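You operate a simulated robot arm through the tools that you are given. There is no shell and no other tool.

Carry out the task below with a simulated two-armed robot. There is one attempt and no reset: what you move stays moved.

JOB
Run the converter from the hand keypad and trim it till the meter shows the job card's volts.
Fine: meter on AC first; press STOP and switch the meter off at the end.

It is judged by the outcome, as a careful person would: the job done as asked, and still so three seconds after it is handed in. It fails if anything else is knocked over, pushed out of place, dropped, spilled or broken.

ROBOT AND FRAMES
Two 6-joint arms with two-finger grippers on one trunk that stands fixed in place. Base frame: the origin is at the foot of the trunk, x ahead of it, y to its left, z up; the work surface is at about z = 0.85. Readings come in m, rad, newtons and seconds.
The left shoulder is at [0.03, 0.178, 1.063], the right one opposite. With the tool pointing down near the work surface each hand reaches from about 0.5 to 0.82 m from the base axis, measured 20 degrees to its own side. Payload 2.54 kg a hand.
The tool frame of a hand sits at the grasp point between the pads (the TCP): z along the fingers, y along the line on which they close. The tips reach 0.03 m beyond it. The gripper opens to 0.116 m; its body begins 0.095 m behind the TCP.
Orientation is that of the tool frame in the base frame, as a unit quaternion [x, y, z, w]. With the fingers straight down and closing along the base's y, the tool's x points along the base's -x, its y along +y and its z along -z.

CONTROLS
- The arms move only by the tool arm_command. It takes "left_moves", "right_moves" or both (then of equal length, played together; a hand with none holds still); each is one flat list of numbers, 6 for each row, row after row: the shift along the base's x, y, z in units of 50 mm (1.0 is 50 mm), then the turn, a rotation vector about the base's x, y, z in units of 5 degrees (1.0 is 5 degrees). In form: [dx, dy, dz, rx, ry, rz, dx, dy, dz, rx, ry, rz, ...]. A call has 1 to 20 rows; each row shifts and turns the commanded pose from where the row before left it. "left_claw" and "right_claw" are, for a hand that has rows, the opening, from 0 (shut) to 1 (fully open), set as the call begins (left out, the last holds). A call with a number of a shift or a turn outside -1 to 1 is refused whole. Rows are played at 5 a second. More than 0.05 m and 0.15 rad between two rows, or a gripper value outside its range, and nothing of the call is played. Where a pose cannot be reached the arm comes as near as it can. A force on the tool above 40 N (or 10 N above the force at the start of the call, whichever is more), or a blocked arm, ends the call early, and 0.2 s more pass. The fingers move at their own pace (about 0.153 m/s each) and stop on an object; they squeeze with about 33 N. The grip force told is the motor's: it shows also when the fingers shut on nothing. Time passes only in rows, and 0.2 s behind the last, so rows that do not move let the fingers close. It gives the time, the measured TCP pose, the force on the tool (base axes), the opening and the grip force at its end, in the units of the frame above (readings bear some noise), with the torque about the TCP (base axes, N m) and any sound that the robot's microphone picked up.
- Cameras (640 x 400 px; columns grow to the right, rows downward): "scene" is now at [0.0369, 0.024, 1.7796]; the picture's right is [0.33, -0.94, 0.00], its down [-0.78, -0.27, -0.57] and it looks along [0.54, 0.19, -0.82] (base axes); focal length 313 px, centre (320, 200). "left" rides on the left gripper at [0.069, 0.015, -0.122] in its tool frame; the picture's right is [-0.21, 0.98, 0.00], its down [-0.83, -0.18, -0.53] and it looks along [-0.52, -0.11, 0.85] (tool axes); focal length 251 px, centre (320, 200). "right" rides on the right gripper at [0.069, -0.015, -0.122] in its tool frame; the picture's right is [0.21, 0.98, 0.00], its down [-0.83, 0.18, -0.53] and it looks along [-0.52, 0.11, 0.85] (tool axes); focal length 251 px, centre (320, 200). There is no depth. A picture from a camera that has moved, and an enlarged one, comes with that camera's place and axes in the base frame and with its lens.
- grab_frame(camera): a new picture of that camera. The clock stands still meanwhile.
- raise_lower(by): moves the trunk up (or, below 0, down) by that many m; the arms and the scene camera ride with it, the base frame stays. It gives what a move gives, with no picture.
- pan_tilt(pan, tilt): turns the head with the scene camera to pan (to the left, within 2.496 rad either way) and tilt (down, from -0.506 to 1.204), counted from straight ahead of the robot. It gives what a move gives.
- zoom(camera, box): a new picture of the part [left, top, right, bottom] of that camera's present view, enlarged. The clock stands still meanwhile.
- sign_off(): hands the job in; it is judged then, once.

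Nothing tells you positions but the pictures and the camera data. Unless the task says otherwise, let go and move clear before handing in.

The tools are called after "Request:" by a JSON object that holds its "api" and its "payload". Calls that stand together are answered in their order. arm_command: Moves the arms, as the interface text tells. Its arguments: {"type":"object","properties":{"left_moves":{"type":"array","items":{"type":"number"}},"left_claw":{"type":"number"},"right_moves":{"type":"array","items":{"type":"number"}},"right_claw":{"type":"number"}},"required":[]} The other tools are called the same way: raise_lower (by) moves the trunk up or down; pan_tilt (pan, tilt) turns the head that bears the scene camera; grab_frame (camera) takes a picture; zoom (camera, box) takes an enlarged picture of a part of a camera's view; sign_off () hands the job in.

At the start:

```text
t: 0.0
left_position: [0.4832, 0.3504, 1.1702]
left_ee_rot: [0.001, 1.0, 0.002, 0.0]
left_wrist_force: [0.1, 0.9, -0.9]
left_torque: [-0.01, -0.02, 0.02]
left_width: 0.1159
left_finger_force: 0.0
right_position: [0.5226, -0.1178, 1.241]
right_ee_rot: [0.0, 1.0, 0.0, 0.001]
right_wrist_force: [0.2, 0.1, 0.0]
right_torque: [-0.01, 0.0, 0.01]
right_width: 0.1163
right_finger_force: 0.0
trunk travel left (down, up): [-0.275, 0.265]
head pan, tilt (commanded): [0.337, 0.967]
```

scene: 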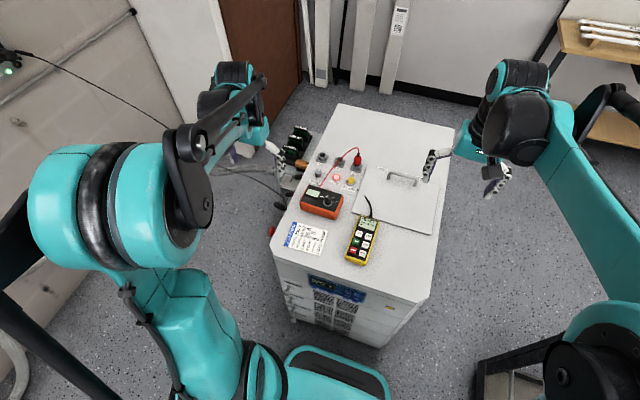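
right: 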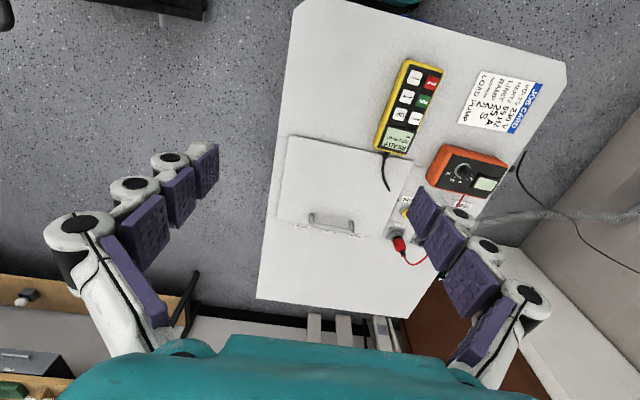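
left: 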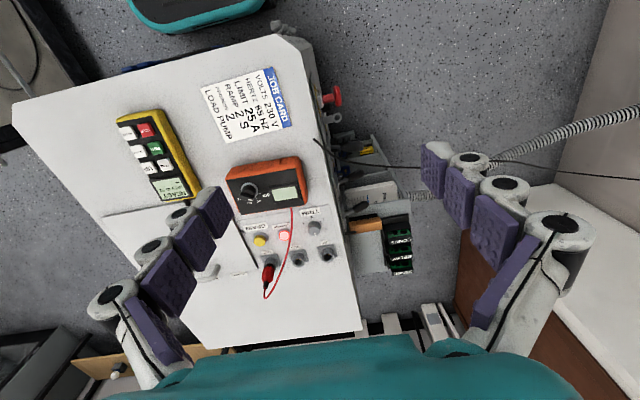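

I see a converter cabinet with a yellow hand keypad, an orange multimeter, a job card and some terminals and trim parts on top. I'll zoom in on them before I move anything.

Request:
{"api": "zoom", "payload": {"camera": "scene", "box": [270, 140, 430, 270]}}

Request:
{"api": "zoom", "payload": {"camera": "left", "box": [100, 60, 340, 210]}}

Request:
{"api": "zoom", "payload": {"camera": "left", "box": [200, 140, 360, 300]}}

Request:
{"api": "zoom", "payload": {"camera": "right", "box": [360, 40, 560, 200]}}

```text
3.08 times, centred on (350, 205) of scene
camera zoom: at [0.0369, 0.024, 1.7796], right [0.33, -0.94, 0.0], down [-0.78, -0.27, -0.57], along [0.54, 0.19, -0.82], focal length 964 px, centre (228, 185)
```

zoom: 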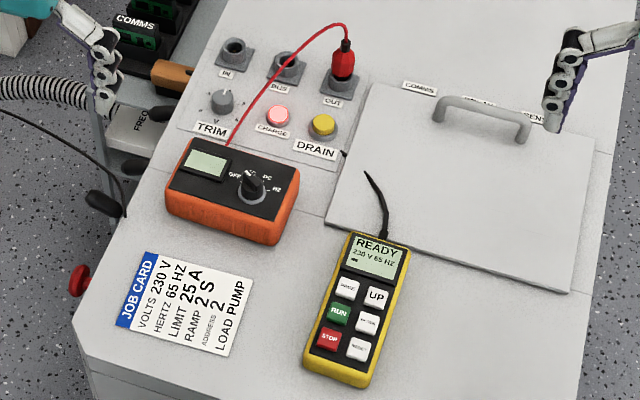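

```text
2.67 times, centred on (220, 135) of left
camera zoom: at [0.4131, 0.366, 1.291], right [0.21, 0.98, 0.0], down [0.83, -0.18, 0.53], along [0.52, -0.11, -0.85], focal length 670 px, centre (587, 373)
```

zoom: 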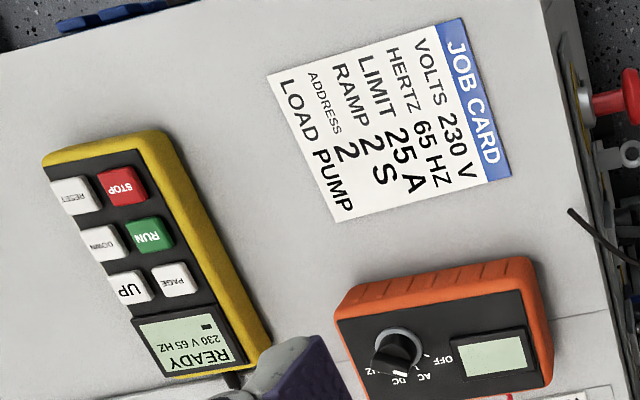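

```text
2.50 times, centred on (280, 220) of left
camera zoom: at [0.4131, 0.366, 1.291], right [0.21, 0.98, 0.0], down [0.83, -0.18, 0.53], along [0.52, -0.11, -0.85], focal length 629 px, centre (420, 150)
```

zoom: 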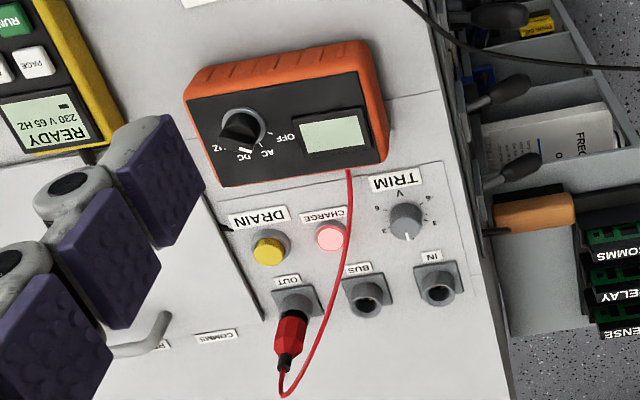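

```text
2.50 times, centred on (460, 120) of right
camera zoom: at [0.4532, -0.1336, 1.3663], right [-0.21, 0.98, 0.0], down [0.83, 0.18, 0.53], along [0.52, 0.11, -0.85], focal length 629 px, centre (-30, 400)
```

zoom: 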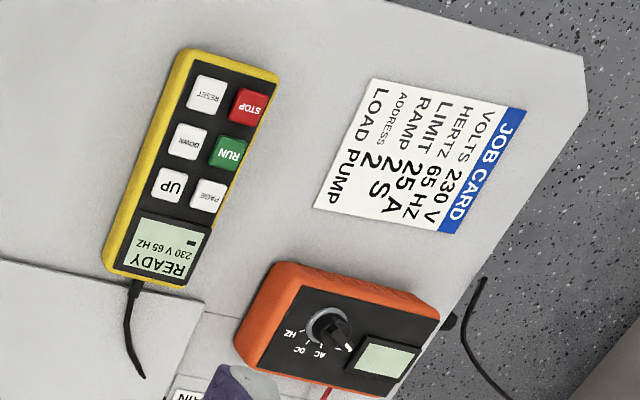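

The card says 230 V. The meter dial reads OFF/AC/DC/HZ, and the TRIM knob sits on the cabinet near (0.745, 0.283), with the keypad near (0.51, 0.05). I'll move the left hand forward, staying high, for a closer look at the knob and the meter.

Request:
{"api": "arm_command", "payload": {"left_moves": [0.9, -0.25, -0.8, 0, 0, 0, 0.9, -0.25, -0.8, 0, 0, 0, 0.6, -0.2, -0.8, 0, 0, 0]}}

Request:
{"api": "grab_frame", "payload": {"camera": "left"}}

Request:
{"api": "zoom", "payload": {"camera": "left", "box": [200, 100, 440, 300]}}

```text
refused: row 1 steps farther than a row can; nothing moved
```

```text
taken
camera left: at [0.4131, 0.366, 1.291], right [0.21, 0.98, 0.0], down [0.83, -0.18, 0.53], along [0.52, -0.11, -0.85], focal length 251 px, centre (320, 200)
```

left: 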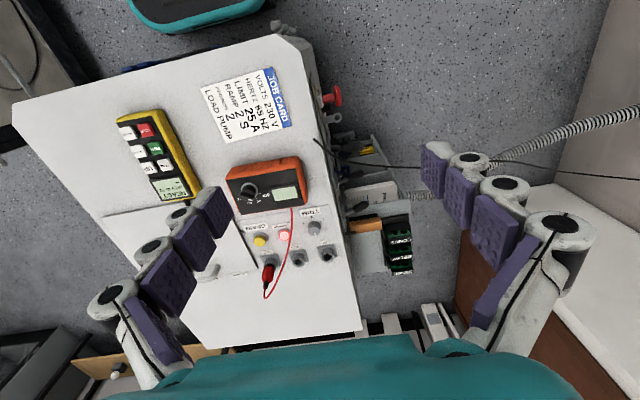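

```text
2.00 times, centred on (320, 200) of left
camera zoom: at [0.4131, 0.366, 1.291], right [0.21, 0.98, 0.0], down [0.83, -0.18, 0.53], along [0.52, -0.11, -0.85], focal length 503 px, centre (320, 200)
```

zoom: 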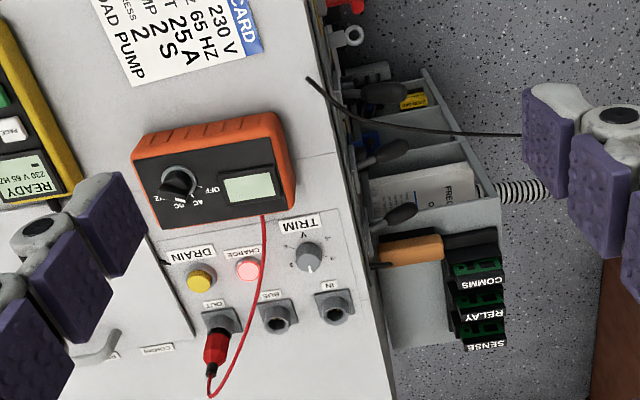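

The move was refused because each row is limited to 50 mm in total. I'll send the same approach in smaller steps.

Request:
{"api": "arm_command", "payload": {"left_moves": [0.75, -0.2, -0.6, 0, 0, 0, 0.75, -0.2, -0.6, 0, 0, 0, 0.75, -0.2, -0.6, 0, 0, 0, 0.75, -0.2, -0.6, 0, 0, 0]}}

Request:
{"api": "grab_frame", "payload": {"camera": "left"}}

Request:
{"api": "zoom", "payload": {"camera": "left", "box": [200, 100, 440, 300]}}

Request:
{"api": "grab_frame", "payload": {"camera": "scene"}}

```text
t: 1.0
left_position: [0.634, 0.31, 1.0478]
left_ee_rot: [-0.001, 1.0, 0.002, 0.0]
left_wrist_force: [0.8, -0.9, -0.9]
left_torque: [-0.03, 0.05, -0.04]
left_width: 0.1158
left_finger_force: 0.2
right_position: [0.5242, -0.1176, 1.2423]
right_ee_rot: [0.0, 1.0, 0.0, -0.001]
right_wrist_force: [-0.4, 0.7, -0.3]
right_torque: [0.0, 0.07, 0.03]
right_width: 0.1158
right_finger_force: 0.0
trunk travel left (down, up): [-0.275, 0.265]
head pan, tilt (commanded): [0.337, 0.967]
```

```text
taken
camera left: at [0.5651, 0.3263, 1.1693], right [0.21, 0.98, 0.0], down [0.83, -0.18, 0.53], along [0.52, -0.11, -0.85], focal length 251 px, centre (320, 200)
```

left: 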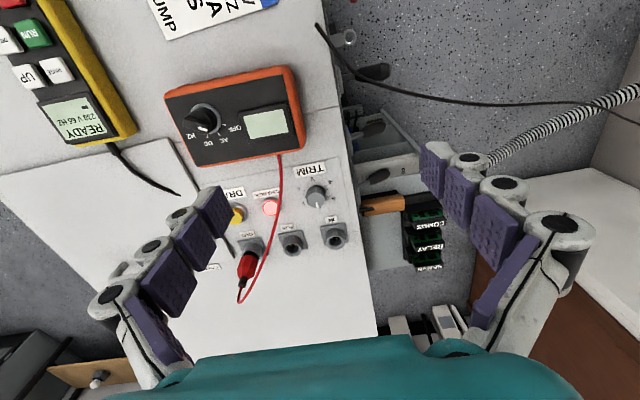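

```text
2.00 times, centred on (320, 200) of left
camera zoom: at [0.5651, 0.3263, 1.1693], right [0.21, 0.98, 0.0], down [0.83, -0.18, 0.53], along [0.52, -0.11, -0.85], focal length 503 px, centre (320, 200)
```

zoom: 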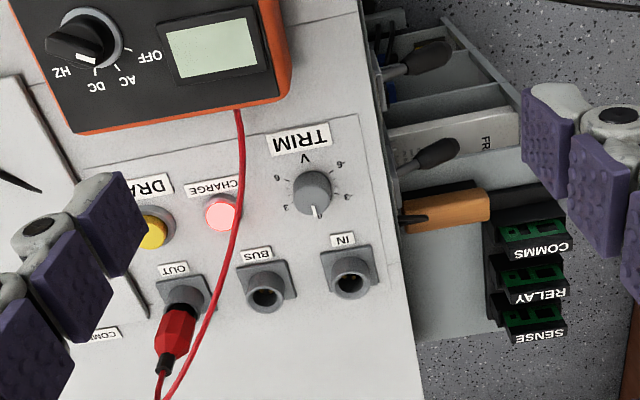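

```text
taken
camera scene: at [0.0401, 0.0243, 1.7795], right [0.33, -0.94, 0.0], down [-0.78, -0.27, -0.57], along [0.53, 0.19, -0.82], focal length 313 px, centre (320, 200)
```

scene: 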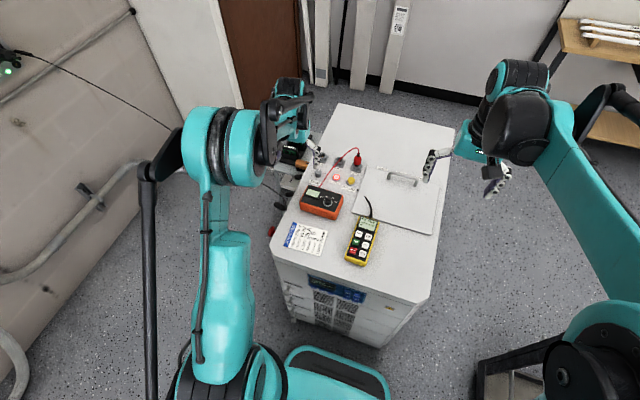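

Request:
{"api": "zoom", "payload": {"camera": "left", "box": [160, 60, 310, 170]}}

Request:
{"api": "zoom", "payload": {"camera": "left", "box": [220, 150, 370, 260]}}

Request:
{"api": "zoom", "payload": {"camera": "scene", "box": [290, 170, 370, 230]}}

```text
3.64 times, centred on (235, 115) of left
camera zoom: at [0.5651, 0.3263, 1.1693], right [0.21, 0.98, 0.0], down [0.83, -0.18, 0.53], along [0.52, -0.11, -0.85], focal length 914 px, centre (629, 509)
```

zoom: 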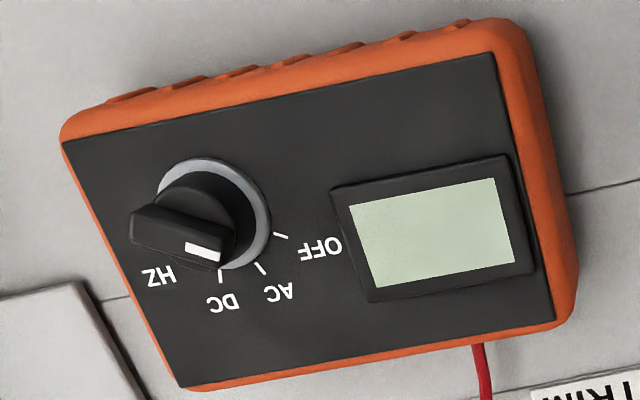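

```text
3.64 times, centred on (295, 205) of left
camera zoom: at [0.5651, 0.3263, 1.1693], right [0.21, 0.98, 0.0], down [0.83, -0.18, 0.53], along [0.52, -0.11, -0.85], focal length 914 px, centre (411, 182)
```

zoom: 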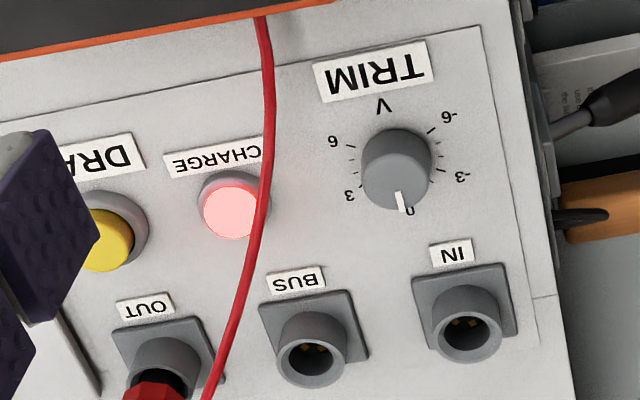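

```text
6.67 times, centred on (330, 200) of scene
camera zoom: at [0.0401, 0.0243, 1.7795], right [0.33, -0.94, 0.0], down [-0.78, -0.27, -0.57], along [0.53, 0.19, -0.82], focal length 2088 px, centre (253, 200)
```

zoom: 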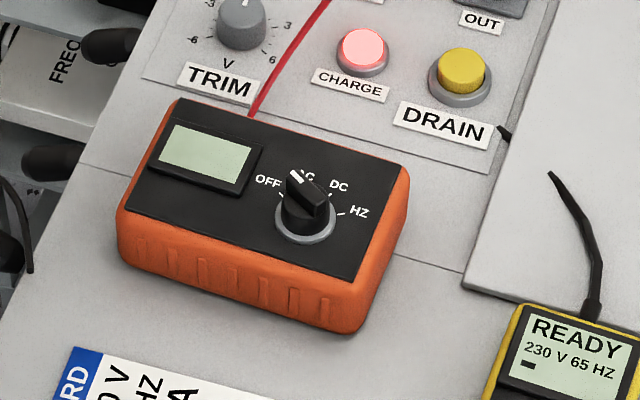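

The meter dial is a raised bar pointing at OFF, the screen is blank, and the TRIM knob points at 0. I'll bring the left hand above the dial for a better position fix.

Request:
{"api": "arm_command", "payload": {"left_moves": [-0.17, -0.77, -0.12, 0, 0, 0, -0.17, -0.77, -0.12, 0, 0, 0, -0.17, -0.77, -0.12, 0, 0, 0], "left_claw": 0.5}}

Request:
{"api": "grab_frame", "payload": {"camera": "left"}}

Request:
{"api": "zoom", "payload": {"camera": "left", "box": [240, 60, 400, 160]}}

Request:
{"api": "zoom", "payload": {"camera": "scene", "box": [280, 140, 380, 220]}}

```text
t: 1.8
left_position: [0.6089, 0.1953, 1.0312]
left_ee_rot: [-0.001, 1.0, 0.002, 0.0]
left_wrist_force: [-0.2, 0.2, -0.9]
left_torque: [0.0, -0.03, 0.01]
left_width: 0.058
left_finger_force: 0.1
right_position: [0.5225, -0.1204, 1.2424]
right_ee_rot: [-0.001, 1.0, 0.0, -0.001]
right_wrist_force: [-0.1, -0.3, 0.3]
right_torque: [0.04, 0.0, 0.01]
right_width: 0.1159
right_finger_force: 0.1
trunk travel left (down, up): [-0.275, 0.265]
head pan, tilt (commanded): [0.337, 0.967]
```

```text
taken
camera left: at [0.5382, 0.2103, 1.1531], right [0.21, 0.98, 0.0], down [0.83, -0.18, 0.53], along [0.52, -0.11, -0.85], focal length 251 px, centre (320, 200)
```

left: 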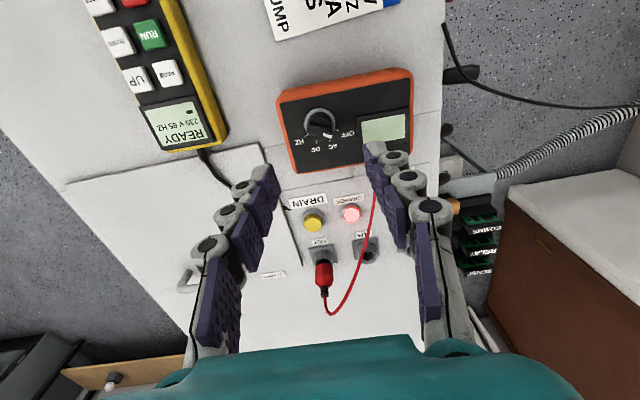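

```text
4.00 times, centred on (320, 110) of left
camera zoom: at [0.5382, 0.2103, 1.1531], right [0.21, 0.98, 0.0], down [0.83, -0.18, 0.53], along [0.52, -0.11, -0.85], focal length 1006 px, centre (320, 560)
```

zoom: 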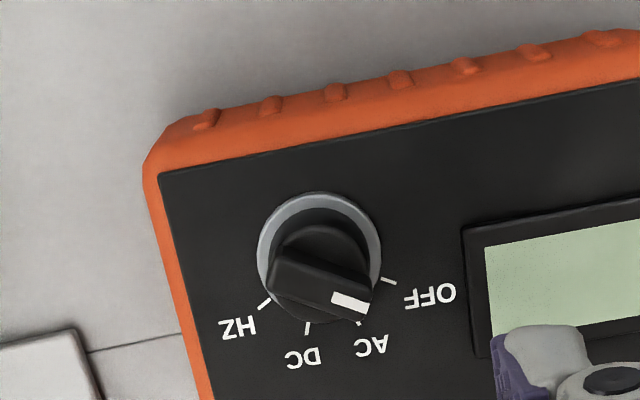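

```text
5.00 times, centred on (330, 180) of scene
camera zoom: at [0.0368, 0.0222, 1.7796], right [0.33, -0.94, 0.0], down [-0.78, -0.27, -0.57], along [0.54, 0.19, -0.82], focal length 1566 px, centre (270, 300)
```

zoom: 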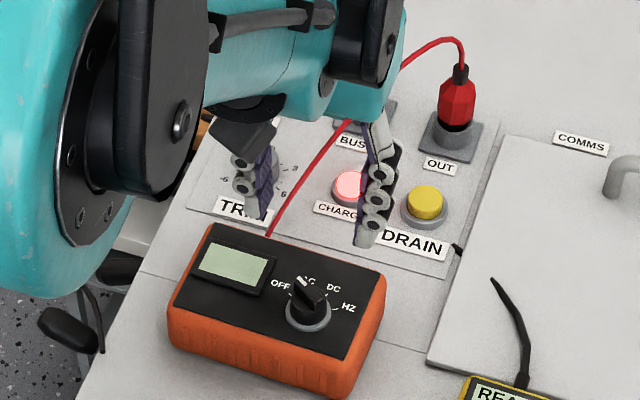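

The dial's ticks are about 40° apart: OFF is near 60° and AC near 20° from base +x. The dial centre is about (0.606, 0.196), with its top near z 0.92. I'll yaw the left hand +60° so the fingers straddle the bar.

Request:
{"api": "arm_command", "payload": {"left_moves": [0, 0, 0, 0, 0, 1, 0, 0, 0, 0, 0, 1, 0, 0, 0, 0, 0, 1, 0, 0, 0, 0, 0, 1, 0, 0, 0, 0, 0, 1, 0, 0, 0, 0, 0, 1, 0, 0, 0, 0, 0, 1, 0, 0, 0, 0, 0, 1, 0, 0, 0, 0, 0, 1, 0, 0, 0, 0, 0, 1, 0, 0, 0, 0, 0, 1, 0, 0, 0, 0, 0, 1], "left_claw": 0.45}}

Request:
{"api": "grab_frame", "payload": {"camera": "left"}}

Request:
{"api": "zoom", "payload": {"camera": "left", "box": [240, 60, 400, 160]}}

Request:
{"api": "grab_frame", "payload": {"camera": "scene"}}

```text
t: 4.4
left_position: [0.6072, 0.1953, 1.0319]
left_ee_rot: [-0.502, 0.865, 0.001, -0.001]
left_wrist_force: [-0.1, 0.2, 0.1]
left_torque: [0.01, 0.0, 0.0]
left_width: 0.0523
left_finger_force: 0.1
right_position: [0.523, -0.1177, 1.2424]
right_ee_rot: [0.0, 1.0, 0.0, 0.0]
right_wrist_force: [-0.1, -0.4, 0.4]
right_torque: [0.03, 0.0, 0.0]
right_width: 0.1158
right_finger_force: 0.2
trunk travel left (down, up): [-0.275, 0.265]
head pan, tilt (commanded): [0.337, 0.967]
```

```text
taken
camera left: at [0.5595, 0.1431, 1.1529], right [-0.74, 0.67, 0.0], down [0.57, 0.62, 0.53], along [0.36, 0.4, -0.85], focal length 251 px, centre (320, 200)
```

left: 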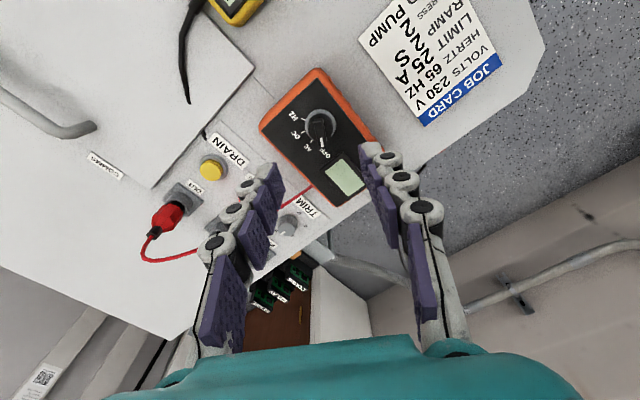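

```text
4.00 times, centred on (320, 110) of left
camera zoom: at [0.5595, 0.1431, 1.1529], right [-0.74, 0.67, 0.0], down [0.57, 0.62, 0.53], along [0.36, 0.4, -0.85], focal length 1006 px, centre (320, 560)
```

zoom: 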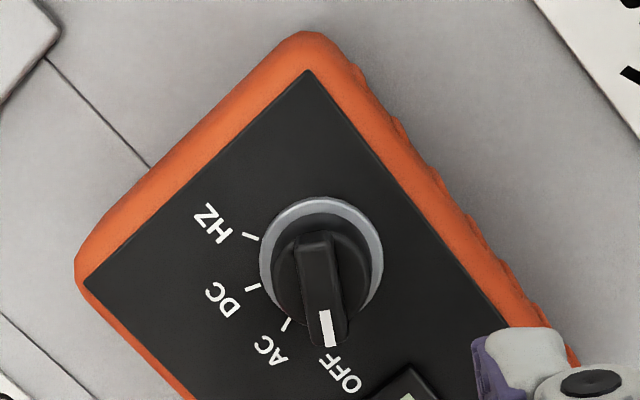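

```text
taken
camera scene: at [0.0369, 0.024, 1.7796], right [0.33, -0.94, 0.0], down [-0.78, -0.27, -0.57], along [0.54, 0.19, -0.82], focal length 313 px, centre (320, 200)
```

scene: 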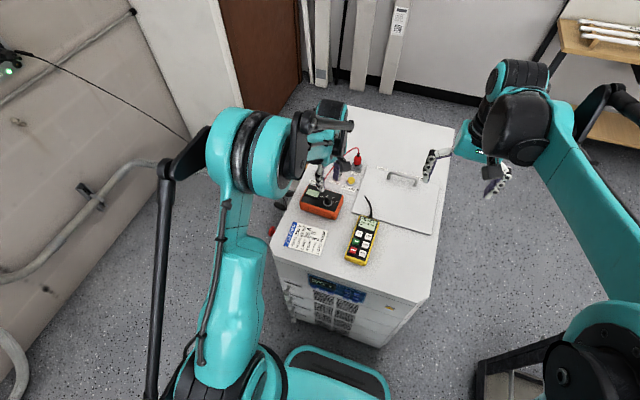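

The fingers now straddle the dial bar in plan view. I'll come down to just above the dial and check the alignment.

Request:
{"api": "arm_command", "payload": {"left_moves": [0, 0, -0.7, 0, 0, 0, 0, 0, -0.6, 0, 0, 0]}}

Request:
{"api": "grab_frame", "payload": {"camera": "left"}}

Request:
{"api": "zoom", "payload": {"camera": "left", "box": [220, 40, 420, 180]}}

Request:
{"api": "zoom", "payload": {"camera": "scene", "box": [290, 160, 370, 220]}}

```text
t: 5.0
left_position: [0.6081, 0.1955, 0.9671]
left_ee_rot: [-0.5, 0.866, 0.002, -0.001]
left_wrist_force: [-0.2, 0.0, -0.1]
left_torque: [0.0, 0.02, -0.06]
left_width: 0.0523
left_finger_force: 0.1
right_position: [0.5235, -0.1181, 1.243]
right_ee_rot: [0.0, 1.0, 0.0, 0.0]
right_wrist_force: [-0.2, -0.5, -0.1]
right_torque: [0.03, -0.03, 0.01]
right_width: 0.1161
right_finger_force: 0.1
trunk travel left (down, up): [-0.275, 0.265]
head pan, tilt (commanded): [0.337, 0.967]
```

```text
taken
camera left: at [0.5602, 0.1438, 1.0886], right [-0.74, 0.67, 0.0], down [0.57, 0.62, 0.53], along [0.36, 0.4, -0.85], focal length 251 px, centre (320, 200)
```

left: 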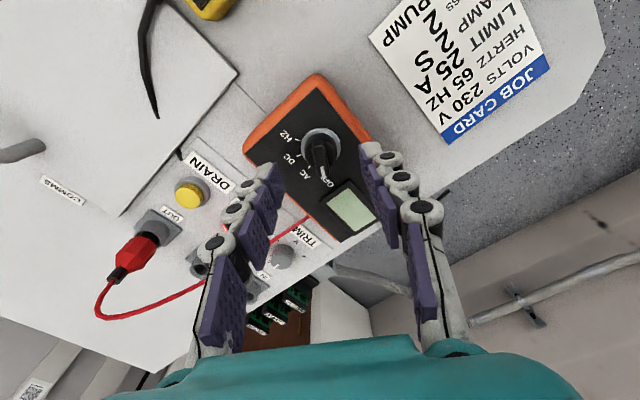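

```text
2.86 times, centred on (320, 110) of left
camera zoom: at [0.5602, 0.1438, 1.0886], right [-0.74, 0.67, 0.0], down [0.57, 0.62, 0.53], along [0.36, 0.4, -0.85], focal length 718 px, centre (320, 457)
```

zoom: 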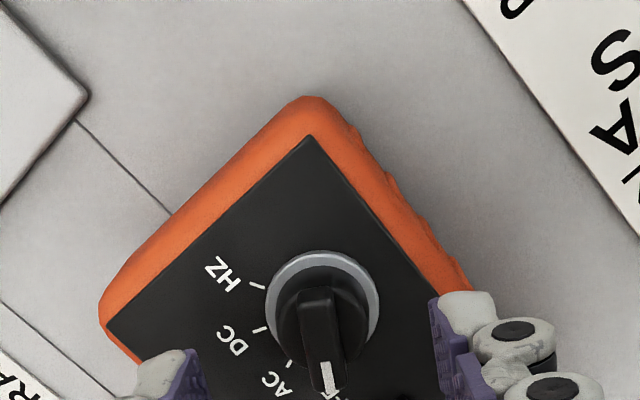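

```text
6.67 times, centred on (330, 190) of scene
camera zoom: at [0.0373, 0.0241, 1.7796], right [0.33, -0.94, 0.0], down [-0.78, -0.27, -0.57], along [0.54, 0.19, -0.82], focal length 2088 px, centre (253, 267)
```

zoom: 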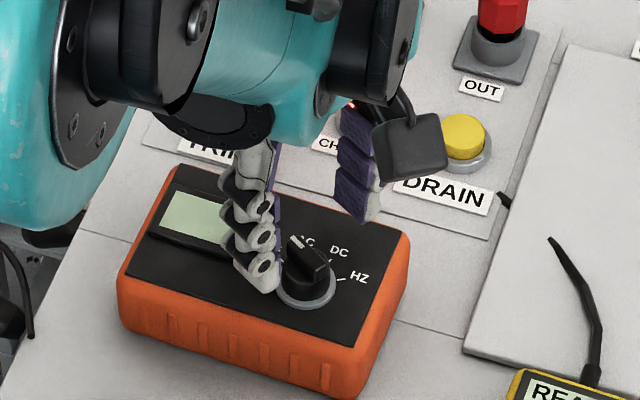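

The fingers are centred on the bar to within about 2 mm. I'll go down around it and check before closing.

Request:
{"api": "arm_command", "payload": {"left_moves": [-0.02, 0.02, -0.3, 0, 0, 0, 0, 0, -0.3, 0, 0, 0]}}

Request:
{"api": "zoom", "payload": {"camera": "left", "box": [220, 60, 420, 200]}}

Request:
{"api": "zoom", "payload": {"camera": "scene", "box": [290, 160, 370, 220]}}

```text
t: 5.6
left_position: [0.6072, 0.1954, 0.9375]
left_ee_rot: [-0.5, 0.866, 0.002, -0.001]
left_wrist_force: [-0.2, -0.4, 0.9]
left_torque: [0.02, 0.01, -0.01]
left_width: 0.0523
left_finger_force: 0.0
right_position: [0.5235, -0.1187, 1.243]
right_ee_rot: [0.0, 1.0, 0.0, 0.0]
right_wrist_force: [0.5, 0.1, 0.1]
right_torque: [-0.01, -0.01, 0.01]
right_width: 0.1158
right_finger_force: 0.1
trunk travel left (down, up): [-0.275, 0.265]
head pan, tilt (commanded): [0.337, 0.967]
```

```text
2.86 times, centred on (320, 130) of left
camera zoom: at [0.5592, 0.1439, 1.0581], right [-0.74, 0.67, 0.0], down [0.57, 0.62, 0.53], along [0.36, 0.4, -0.85], focal length 718 px, centre (320, 400)
```

zoom: 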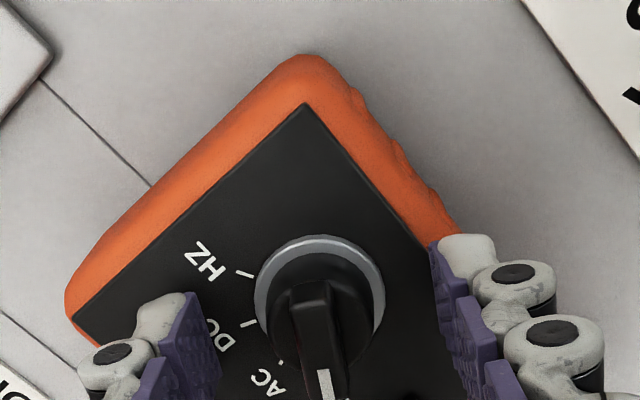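

```text
6.67 times, centred on (330, 190) of scene
camera zoom: at [0.0371, 0.0239, 1.7796], right [0.33, -0.94, 0.0], down [-0.78, -0.27, -0.57], along [0.54, 0.19, -0.82], focal length 2088 px, centre (253, 267)
```

zoom: 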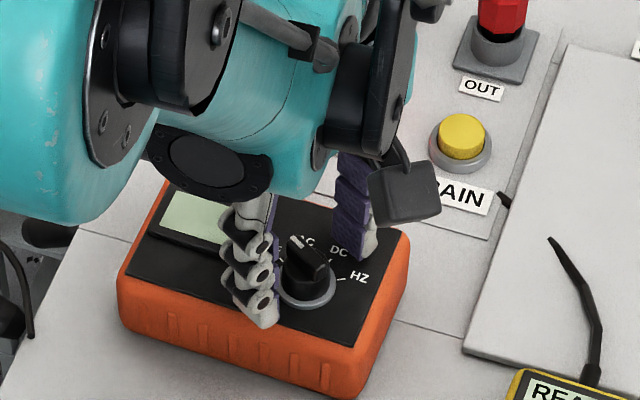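

Request:
{"api": "arm_command", "payload": {"left_moves": [0, 0, 0, 0, 0, 0, 0, 0, 0, 0, 0, 0, 0, 0, 0, 0, 0, 0], "left_claw": 0.0}}

Request:
{"api": "zoom", "payload": {"camera": "left", "box": [220, 60, 420, 200]}}

Request:
{"api": "zoom", "payload": {"camera": "scene", "box": [290, 160, 370, 220]}}

```text
t: 6.4
left_position: [0.6073, 0.1955, 0.9363]
left_ee_rot: [-0.5, 0.866, 0.002, -0.001]
left_wrist_force: [0.8, -0.9, 2.1]
left_torque: [-0.05, -0.03, -0.02]
left_width: 0.0234
left_finger_force: 33.0
right_position: [0.5233, -0.1184, 1.2424]
right_ee_rot: [-0.001, 1.0, 0.0, 0.001]
right_wrist_force: [-0.1, -0.4, 0.1]
right_torque: [0.02, 0.04, -0.02]
right_width: 0.1159
right_finger_force: 0.1
trunk travel left (down, up): [-0.275, 0.265]
head pan, tilt (commanded): [0.337, 0.967]
```

```text
2.86 times, centred on (320, 130) of left
camera zoom: at [0.559, 0.1437, 1.0584], right [-0.74, 0.67, 0.0], down [0.57, 0.62, 0.53], along [0.36, 0.4, -0.85], focal length 718 px, centre (320, 400)
```

zoom: 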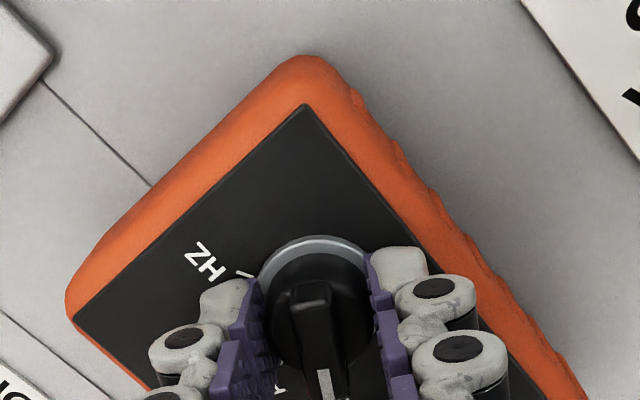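

```text
6.67 times, centred on (330, 190) of scene
camera zoom: at [0.0368, 0.0237, 1.7796], right [0.33, -0.94, 0.0], down [-0.78, -0.27, -0.57], along [0.54, 0.19, -0.82], focal length 2088 px, centre (253, 267)
```

zoom: 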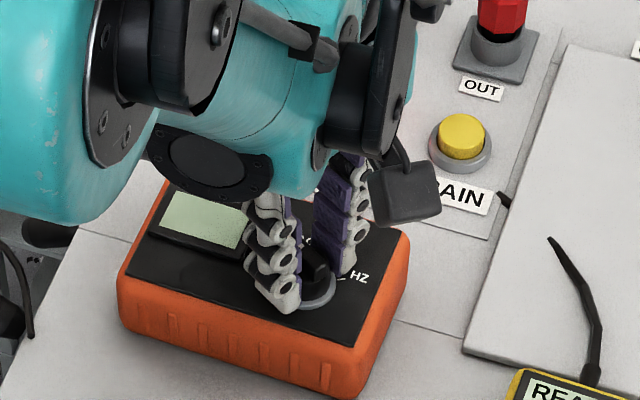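

The fingers closed on the dial's round body, 23 mm wide, and the meter stayed put. I'll turn it clockwise (seen from above) a little to see whether only the dial moves.

Request:
{"api": "arm_command", "payload": {"left_moves": [0, 0, 0, 0, 0, -0.7, 0, 0, 0, 0, 0, -0.7, 0, 0, 0, 0, 0, -0.7]}}

Request:
{"api": "zoom", "payload": {"camera": "left", "box": [220, 60, 420, 200]}}

Request:
{"api": "zoom", "payload": {"camera": "scene", "box": [290, 160, 370, 220]}}

```text
t: 7.2
left_position: [0.606, 0.1942, 0.936]
left_ee_rot: [-0.419, 0.908, 0.001, 0.0]
left_wrist_force: [7.2, -4.5, 7.9]
left_torque: [-0.17, -0.16, -0.02]
left_width: 0.0232
left_finger_force: 33.8
right_position: [0.5231, -0.1192, 1.2425]
right_ee_rot: [0.0, 1.0, 0.0, -0.001]
right_wrist_force: [0.1, 0.7, 0.1]
right_torque: [-0.04, -0.01, -0.03]
right_width: 0.1158
right_finger_force: 0.1
trunk travel left (down, up): [-0.275, 0.265]
head pan, tilt (commanded): [0.337, 0.967]
```

```text
2.86 times, centred on (320, 130) of left
camera zoom: at [0.55, 0.1533, 1.0583], right [-0.6, 0.8, 0.0], down [0.68, 0.51, 0.53], along [0.43, 0.32, -0.85], focal length 718 px, centre (320, 400)
```

zoom: 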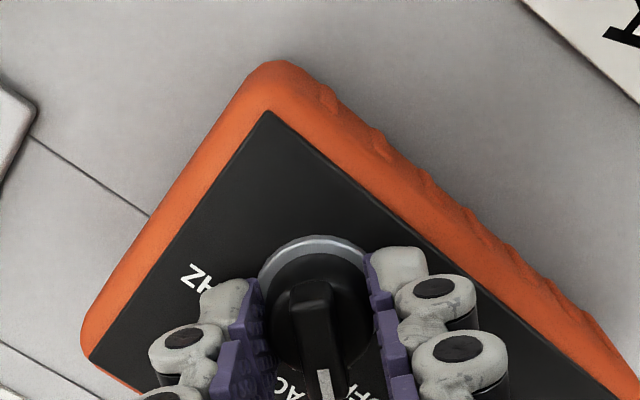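

```text
6.67 times, centred on (330, 190) of scene
camera zoom: at [0.0371, 0.0231, 1.7797], right [0.33, -0.94, 0.0], down [-0.78, -0.27, -0.57], along [0.54, 0.19, -0.82], focal length 2088 px, centre (253, 267)
```

zoom: 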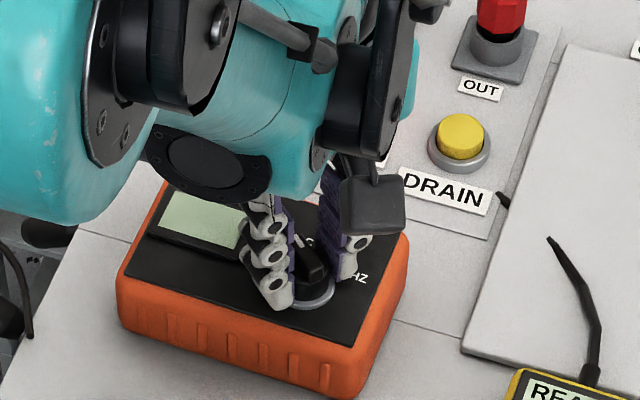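

Only the dial turns and the meter body stays still. I'll keep turning towards AC, easing off the small side load.

Request:
{"api": "arm_command", "payload": {"left_moves": [0.03, -0.02, 0.03, 0, 0, -0.7, 0, 0, 0, 0, 0, -0.7, 0, 0, 0, 0, 0, -0.7]}}

Request:
{"api": "zoom", "payload": {"camera": "left", "box": [220, 60, 420, 200]}}

Request:
{"api": "zoom", "payload": {"camera": "scene", "box": [290, 160, 370, 220]}}

```text
t: 8.0
left_position: [0.6076, 0.1956, 0.9367]
left_ee_rot: [-0.333, 0.943, 0.001, 0.0]
left_wrist_force: [-0.1, 0.1, 1.3]
left_torque: [-0.1, 0.08, -0.01]
left_width: 0.0235
left_finger_force: 33.0
right_position: [0.5231, -0.1179, 1.243]
right_ee_rot: [0.0, 1.0, -0.001, 0.0]
right_wrist_force: [-0.7, 0.6, 0.5]
right_torque: [-0.01, 0.01, 0.0]
right_width: 0.116
right_finger_force: 0.0
trunk travel left (down, up): [-0.275, 0.265]
head pan, tilt (commanded): [0.337, 0.967]
```

```text
2.86 times, centred on (320, 130) of left
camera zoom: at [0.5448, 0.1641, 1.0593], right [-0.45, 0.89, 0.0], down [0.76, 0.38, 0.53], along [0.48, 0.24, -0.85], focal length 718 px, centre (320, 400)
```

zoom: 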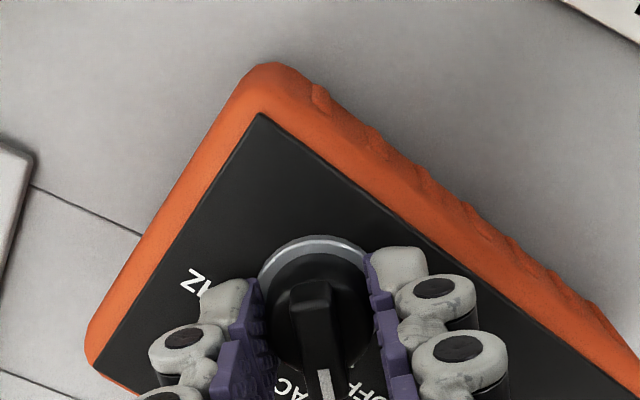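

```text
6.67 times, centred on (330, 190) of scene
camera zoom: at [0.0376, 0.0244, 1.7795], right [0.33, -0.94, 0.0], down [-0.78, -0.27, -0.57], along [0.54, 0.19, -0.82], focal length 2088 px, centre (253, 267)
```

zoom: 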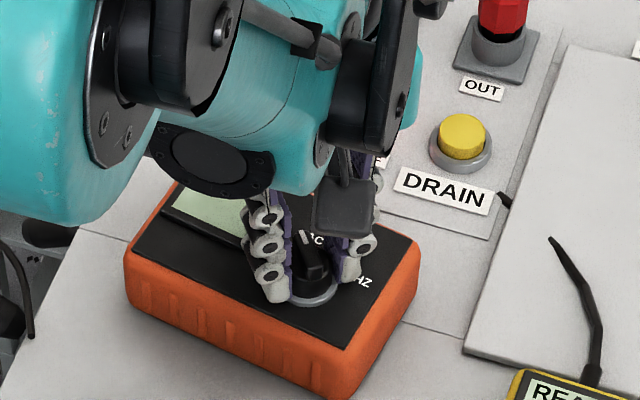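

The meter body slid round with the dial on that last turn, so its own weight doesn't hold it against the detent. I'll turn back the same way, which brings the dial to its OFF stop and the meter back with it. After that I'll turn again while pressing down.

Request:
{"api": "arm_command", "payload": {"left_moves": [0, 0, 0, 0, 0, 0.7, 0, 0, 0, 0, 0, 0.7, -0.03, 0.02, -0.03, 0, 0, 0.7]}}

Request:
{"api": "zoom", "payload": {"camera": "left", "box": [220, 60, 420, 200]}}

Request:
{"api": "zoom", "payload": {"camera": "scene", "box": [290, 160, 370, 220]}}

```text
t: 8.8
left_position: [0.6069, 0.1937, 0.9385]
left_ee_rot: [-0.419, 0.908, 0.001, 0.001]
left_wrist_force: [5.4, -3.4, 9.4]
left_torque: [0.09, -0.18, -0.01]
left_width: 0.0233
left_finger_force: 33.4
right_position: [0.5215, -0.1191, 1.2428]
right_ee_rot: [-0.001, 1.0, 0.0, 0.0]
right_wrist_force: [0.6, 0.2, 0.8]
right_torque: [0.02, -0.01, 0.01]
right_width: 0.1159
right_finger_force: 0.0
trunk travel left (down, up): [-0.275, 0.265]
head pan, tilt (commanded): [0.337, 0.967]
```

```text
2.86 times, centred on (320, 130) of left
camera zoom: at [0.55, 0.1532, 1.0584], right [-0.6, 0.8, 0.0], down [0.67, 0.51, 0.53], along [0.42, 0.32, -0.85], focal length 718 px, centre (320, 400)
```

zoom: 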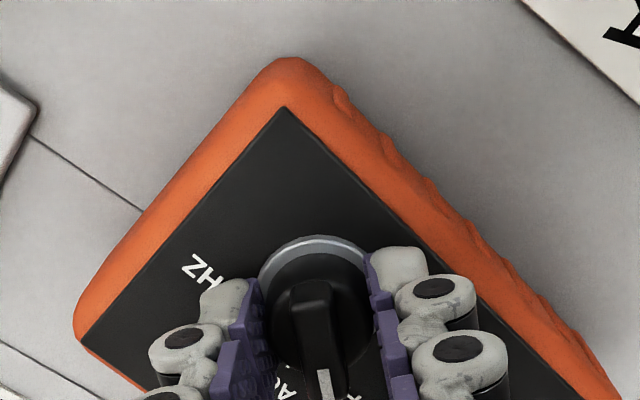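

```text
6.67 times, centred on (330, 190) of scene
camera zoom: at [0.0368, 0.0231, 1.7798], right [0.33, -0.94, 0.0], down [-0.78, -0.27, -0.57], along [0.54, 0.19, -0.82], focal length 2088 px, centre (253, 267)
```

zoom: 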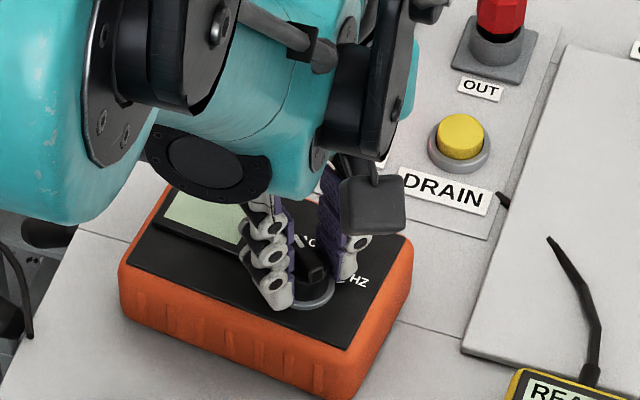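

Request:
{"api": "arm_command", "payload": {"left_moves": [0.02, -0.01, 0.03, 0, 0, 0.7, 0, 0, 0, 0, 0, 0.7, 0, 0, 0, 0, 0, 0.7]}}

Request:
{"api": "zoom", "payload": {"camera": "left", "box": [220, 60, 420, 200]}}

Request:
{"api": "zoom", "payload": {"camera": "scene", "box": [290, 160, 370, 220]}}

```text
t: 9.6
left_position: [0.6079, 0.1959, 0.9374]
left_ee_rot: [-0.5, 0.866, 0.001, -0.002]
left_wrist_force: [0.0, 0.2, -0.2]
left_torque: [-0.18, 0.02, 0.01]
left_width: 0.0233
left_finger_force: 33.0
right_position: [0.523, -0.1172, 1.2435]
right_ee_rot: [0.001, 1.0, 0.0, 0.0]
right_wrist_force: [0.4, 0.5, -0.6]
right_torque: [0.01, 0.0, -0.02]
right_width: 0.1158
right_finger_force: 0.1
trunk travel left (down, up): [-0.275, 0.265]
head pan, tilt (commanded): [0.337, 0.967]
```

```text
2.86 times, centred on (320, 130) of left
camera zoom: at [0.5596, 0.144, 1.059], right [-0.74, 0.67, 0.0], down [0.57, 0.62, 0.53], along [0.36, 0.4, -0.85], focal length 718 px, centre (320, 400)
```

zoom: 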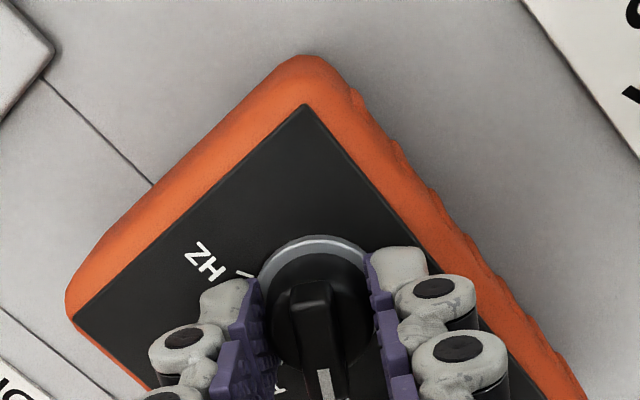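

```text
6.67 times, centred on (330, 190) of scene
camera zoom: at [0.0373, 0.0243, 1.7795], right [0.33, -0.94, 0.0], down [-0.78, -0.27, -0.57], along [0.54, 0.19, -0.82], focal length 2088 px, centre (253, 267)
```

zoom: 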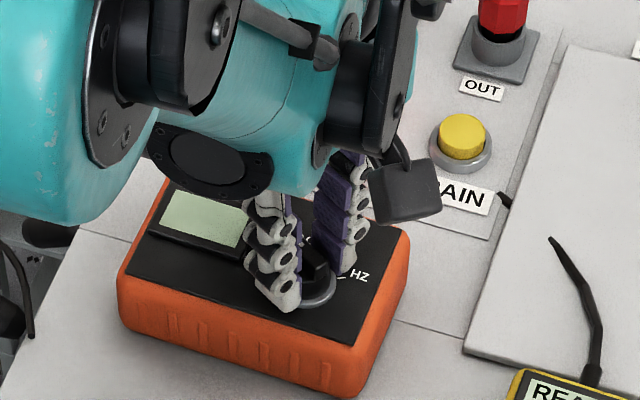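

The meter and dial are back where they started. Next I'll press down lightly through the grip so the meter is held by friction, and read the force.

Request:
{"api": "arm_command", "payload": {"left_moves": [0, 0, -0.05, 0, 0, 0, 0, 0, 0, 0, 0, 0]}}

```text
t: 10.2
left_position: [0.6065, 0.195, 0.9364]
left_ee_rot: [-0.5, 0.866, 0.002, 0.0]
left_wrist_force: [10.3, 4.1, 27.0]
left_torque: [-0.34, -0.1, 0.05]
left_width: 0.0235
left_finger_force: 32.9
right_position: [0.5228, -0.1183, 1.2435]
right_ee_rot: [0.0, 1.0, -0.001, 0.0]
right_wrist_force: [-0.7, 0.1, 0.1]
right_torque: [0.02, 0.0, -0.01]
right_width: 0.1161
right_finger_force: 0.0
trunk travel left (down, up): [-0.275, 0.265]
head pan, tilt (commanded): [0.337, 0.967]
```

Request:
{"api": "arm_command", "payload": {"left_moves": [0.02, 0.01, 0.01, 0, 0, -0.6, 0, 0, 0, 0, 0, -0.7, 0, 0, 0, 0, 0, -0.7, 0, 0, 0, 0, 0, -0.7]}}

Request:
{"api": "zoom", "payload": {"camera": "left", "box": [220, 60, 420, 200]}}

Request:
{"api": "zoom", "payload": {"camera": "scene", "box": [290, 160, 370, 220]}}

```text
t: 11.2
left_position: [0.6075, 0.1954, 0.9379]
left_ee_rot: [-0.394, 0.919, 0.002, 0.0]
left_wrist_force: [10.5, 0.0, 28.9]
left_torque: [-0.18, -0.2, -0.01]
left_width: 0.0233
left_finger_force: 33.2
right_position: [0.5222, -0.119, 1.2436]
right_ee_rot: [0.0, 1.0, 0.0, 0.0]
right_wrist_force: [-0.1, 0.4, 0.2]
right_torque: [0.01, 0.01, -0.03]
right_width: 0.1162
right_finger_force: 0.0
trunk travel left (down, up): [-0.275, 0.265]
head pan, tilt (commanded): [0.337, 0.967]
```

```text
2.86 times, centred on (320, 130) of left
camera zoom: at [0.548, 0.1565, 1.0582], right [-0.56, 0.83, 0.0], down [0.7, 0.47, 0.54], along [0.44, 0.3, -0.84], focal length 718 px, centre (320, 400)
```

zoom: 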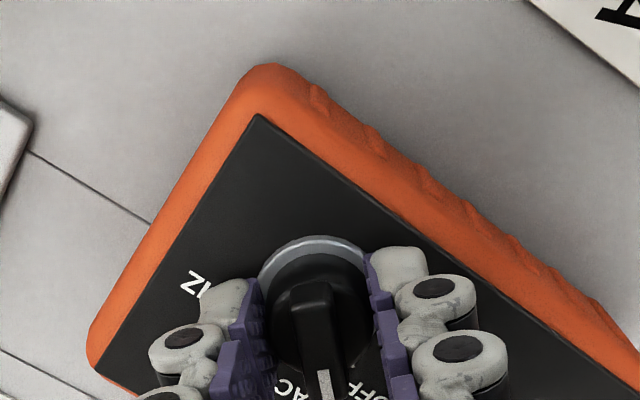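

```text
6.67 times, centred on (330, 190) of scene
camera zoom: at [0.0352, 0.023, 1.7798], right [0.33, -0.94, 0.0], down [-0.78, -0.27, -0.57], along [0.54, 0.19, -0.82], focal length 2088 px, centre (253, 267)
```

zoom: 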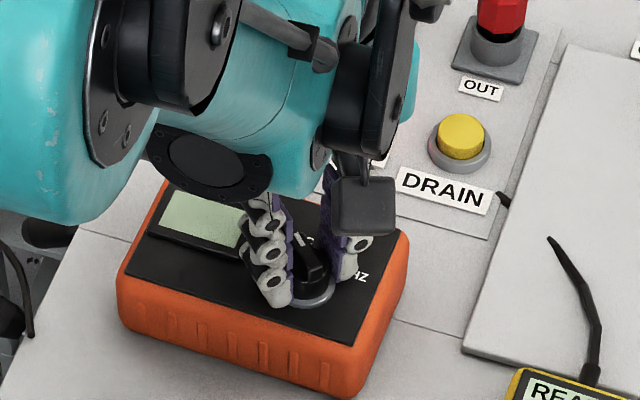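

Pressing down holds the meter, and now only the dial is turning. I'll continue towards AC.

Request:
{"api": "arm_command", "payload": {"left_moves": [0.02, 0, 0, 0, 0, -0.7, 0, 0, 0, 0, 0, -0.7, 0, 0, 0, 0, 0, -0.7]}}

Request:
{"api": "zoom", "payload": {"camera": "left", "box": [220, 60, 420, 200]}}

Request:
{"api": "zoom", "payload": {"camera": "scene", "box": [290, 160, 370, 220]}}

```text
t: 12.0
left_position: [0.6082, 0.1951, 0.9374]
left_ee_rot: [-0.309, 0.951, 0.003, 0.0]
left_wrist_force: [-6.6, -1.3, 14.2]
left_torque: [0.04, 0.17, 0.0]
left_width: 0.0234
left_finger_force: 32.9
right_position: [0.5202, -0.119, 1.2444]
right_ee_rot: [0.0, 1.0, 0.0, 0.001]
right_wrist_force: [-0.1, 0.2, 0.1]
right_torque: [-0.03, -0.02, -0.01]
right_width: 0.116
right_finger_force: 0.0
trunk travel left (down, up): [-0.275, 0.265]
head pan, tilt (commanded): [0.337, 0.967]
```

```text
2.86 times, centred on (320, 130) of left
camera zoom: at [0.5421, 0.1678, 1.0583], right [-0.4, 0.92, 0.0], down [0.78, 0.34, 0.53], along [0.49, 0.22, -0.85], focal length 718 px, centre (320, 400)
```

zoom: 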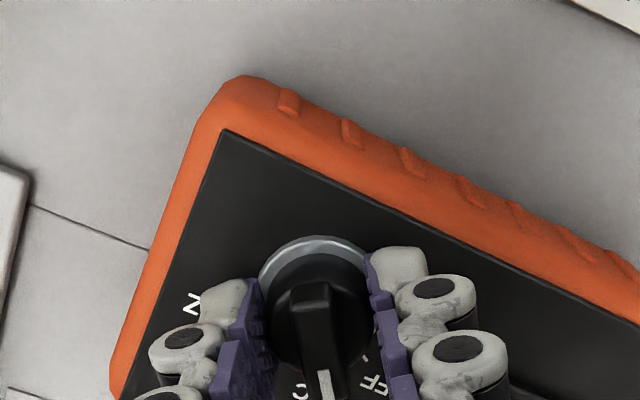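

```text
6.67 times, centred on (330, 190) of scene
camera zoom: at [0.0342, 0.0232, 1.7797], right [0.33, -0.94, 0.0], down [-0.78, -0.27, -0.57], along [0.54, 0.19, -0.82], focal length 2088 px, centre (253, 267)
```

zoom: 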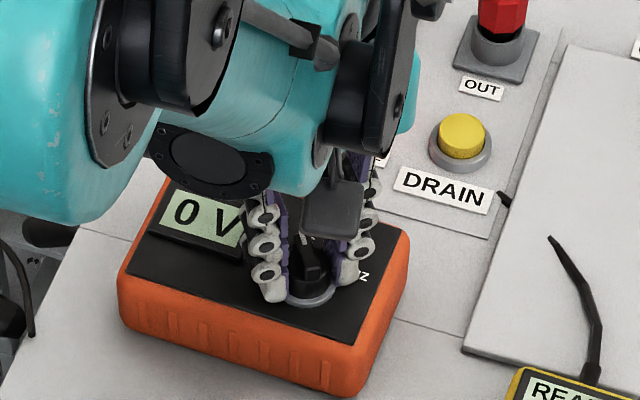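

The meter now reads "0 V", so the dial is in the AC range. I'll finish turning it to the AC detent.

Request:
{"api": "arm_command", "payload": {"left_moves": [-0.01, 0, -0.01, 0, 0, -0.7, 0, 0, 0, 0, 0, -0.7, 0, 0, 0, 0, 0, -0.7, 0, 0, 0, 0, 0, -0.7]}}

Request:
{"api": "zoom", "payload": {"camera": "left", "box": [220, 60, 420, 200]}}

Request:
{"api": "zoom", "payload": {"camera": "scene", "box": [290, 160, 370, 220]}}

```text
t: 13.0
left_position: [0.6078, 0.1948, 0.9366]
left_ee_rot: [-0.191, 0.982, 0.002, 0.001]
left_wrist_force: [-7.8, -2.0, 15.5]
left_torque: [-0.13, 0.51, 0.03]
left_width: 0.0231
left_finger_force: 33.3
right_position: [0.5199, -0.1178, 1.2425]
right_ee_rot: [0.0, 1.0, 0.0, 0.0]
right_wrist_force: [-0.8, 0.8, -0.8]
right_torque: [0.06, 0.01, 0.0]
right_width: 0.116
right_finger_force: 0.0
trunk travel left (down, up): [-0.275, 0.265]
head pan, tilt (commanded): [0.337, 0.967]
```

```text
2.86 times, centred on (320, 130) of left
camera zoom: at [0.5368, 0.1842, 1.0581], right [-0.17, 0.99, 0.0], down [0.83, 0.14, 0.53], along [0.53, 0.09, -0.84], focal length 718 px, centre (320, 400)
```

zoom: 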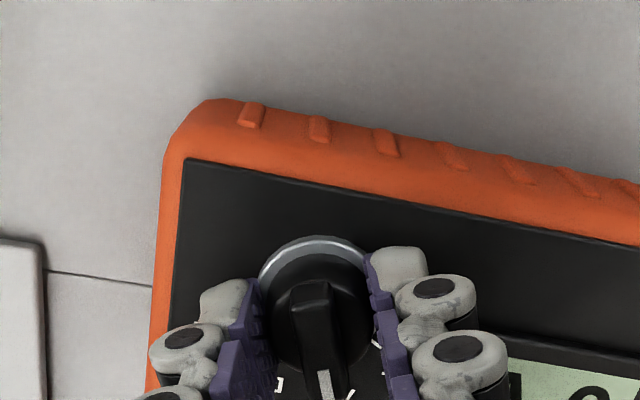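

```text
6.67 times, centred on (330, 190) of scene
camera zoom: at [0.0339, 0.0231, 1.7797], right [0.33, -0.94, 0.0], down [-0.78, -0.27, -0.57], along [0.54, 0.19, -0.82], focal length 2088 px, centre (253, 267)
```

zoom: 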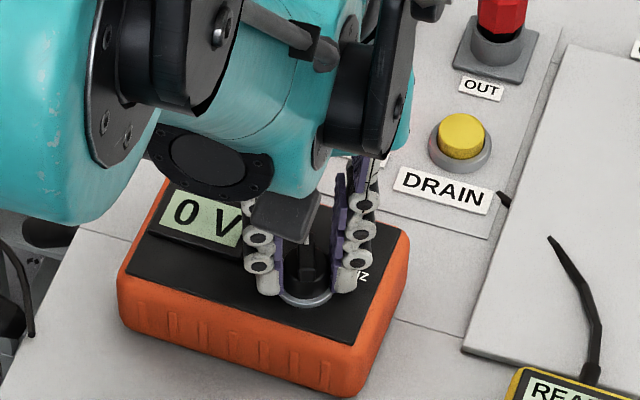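

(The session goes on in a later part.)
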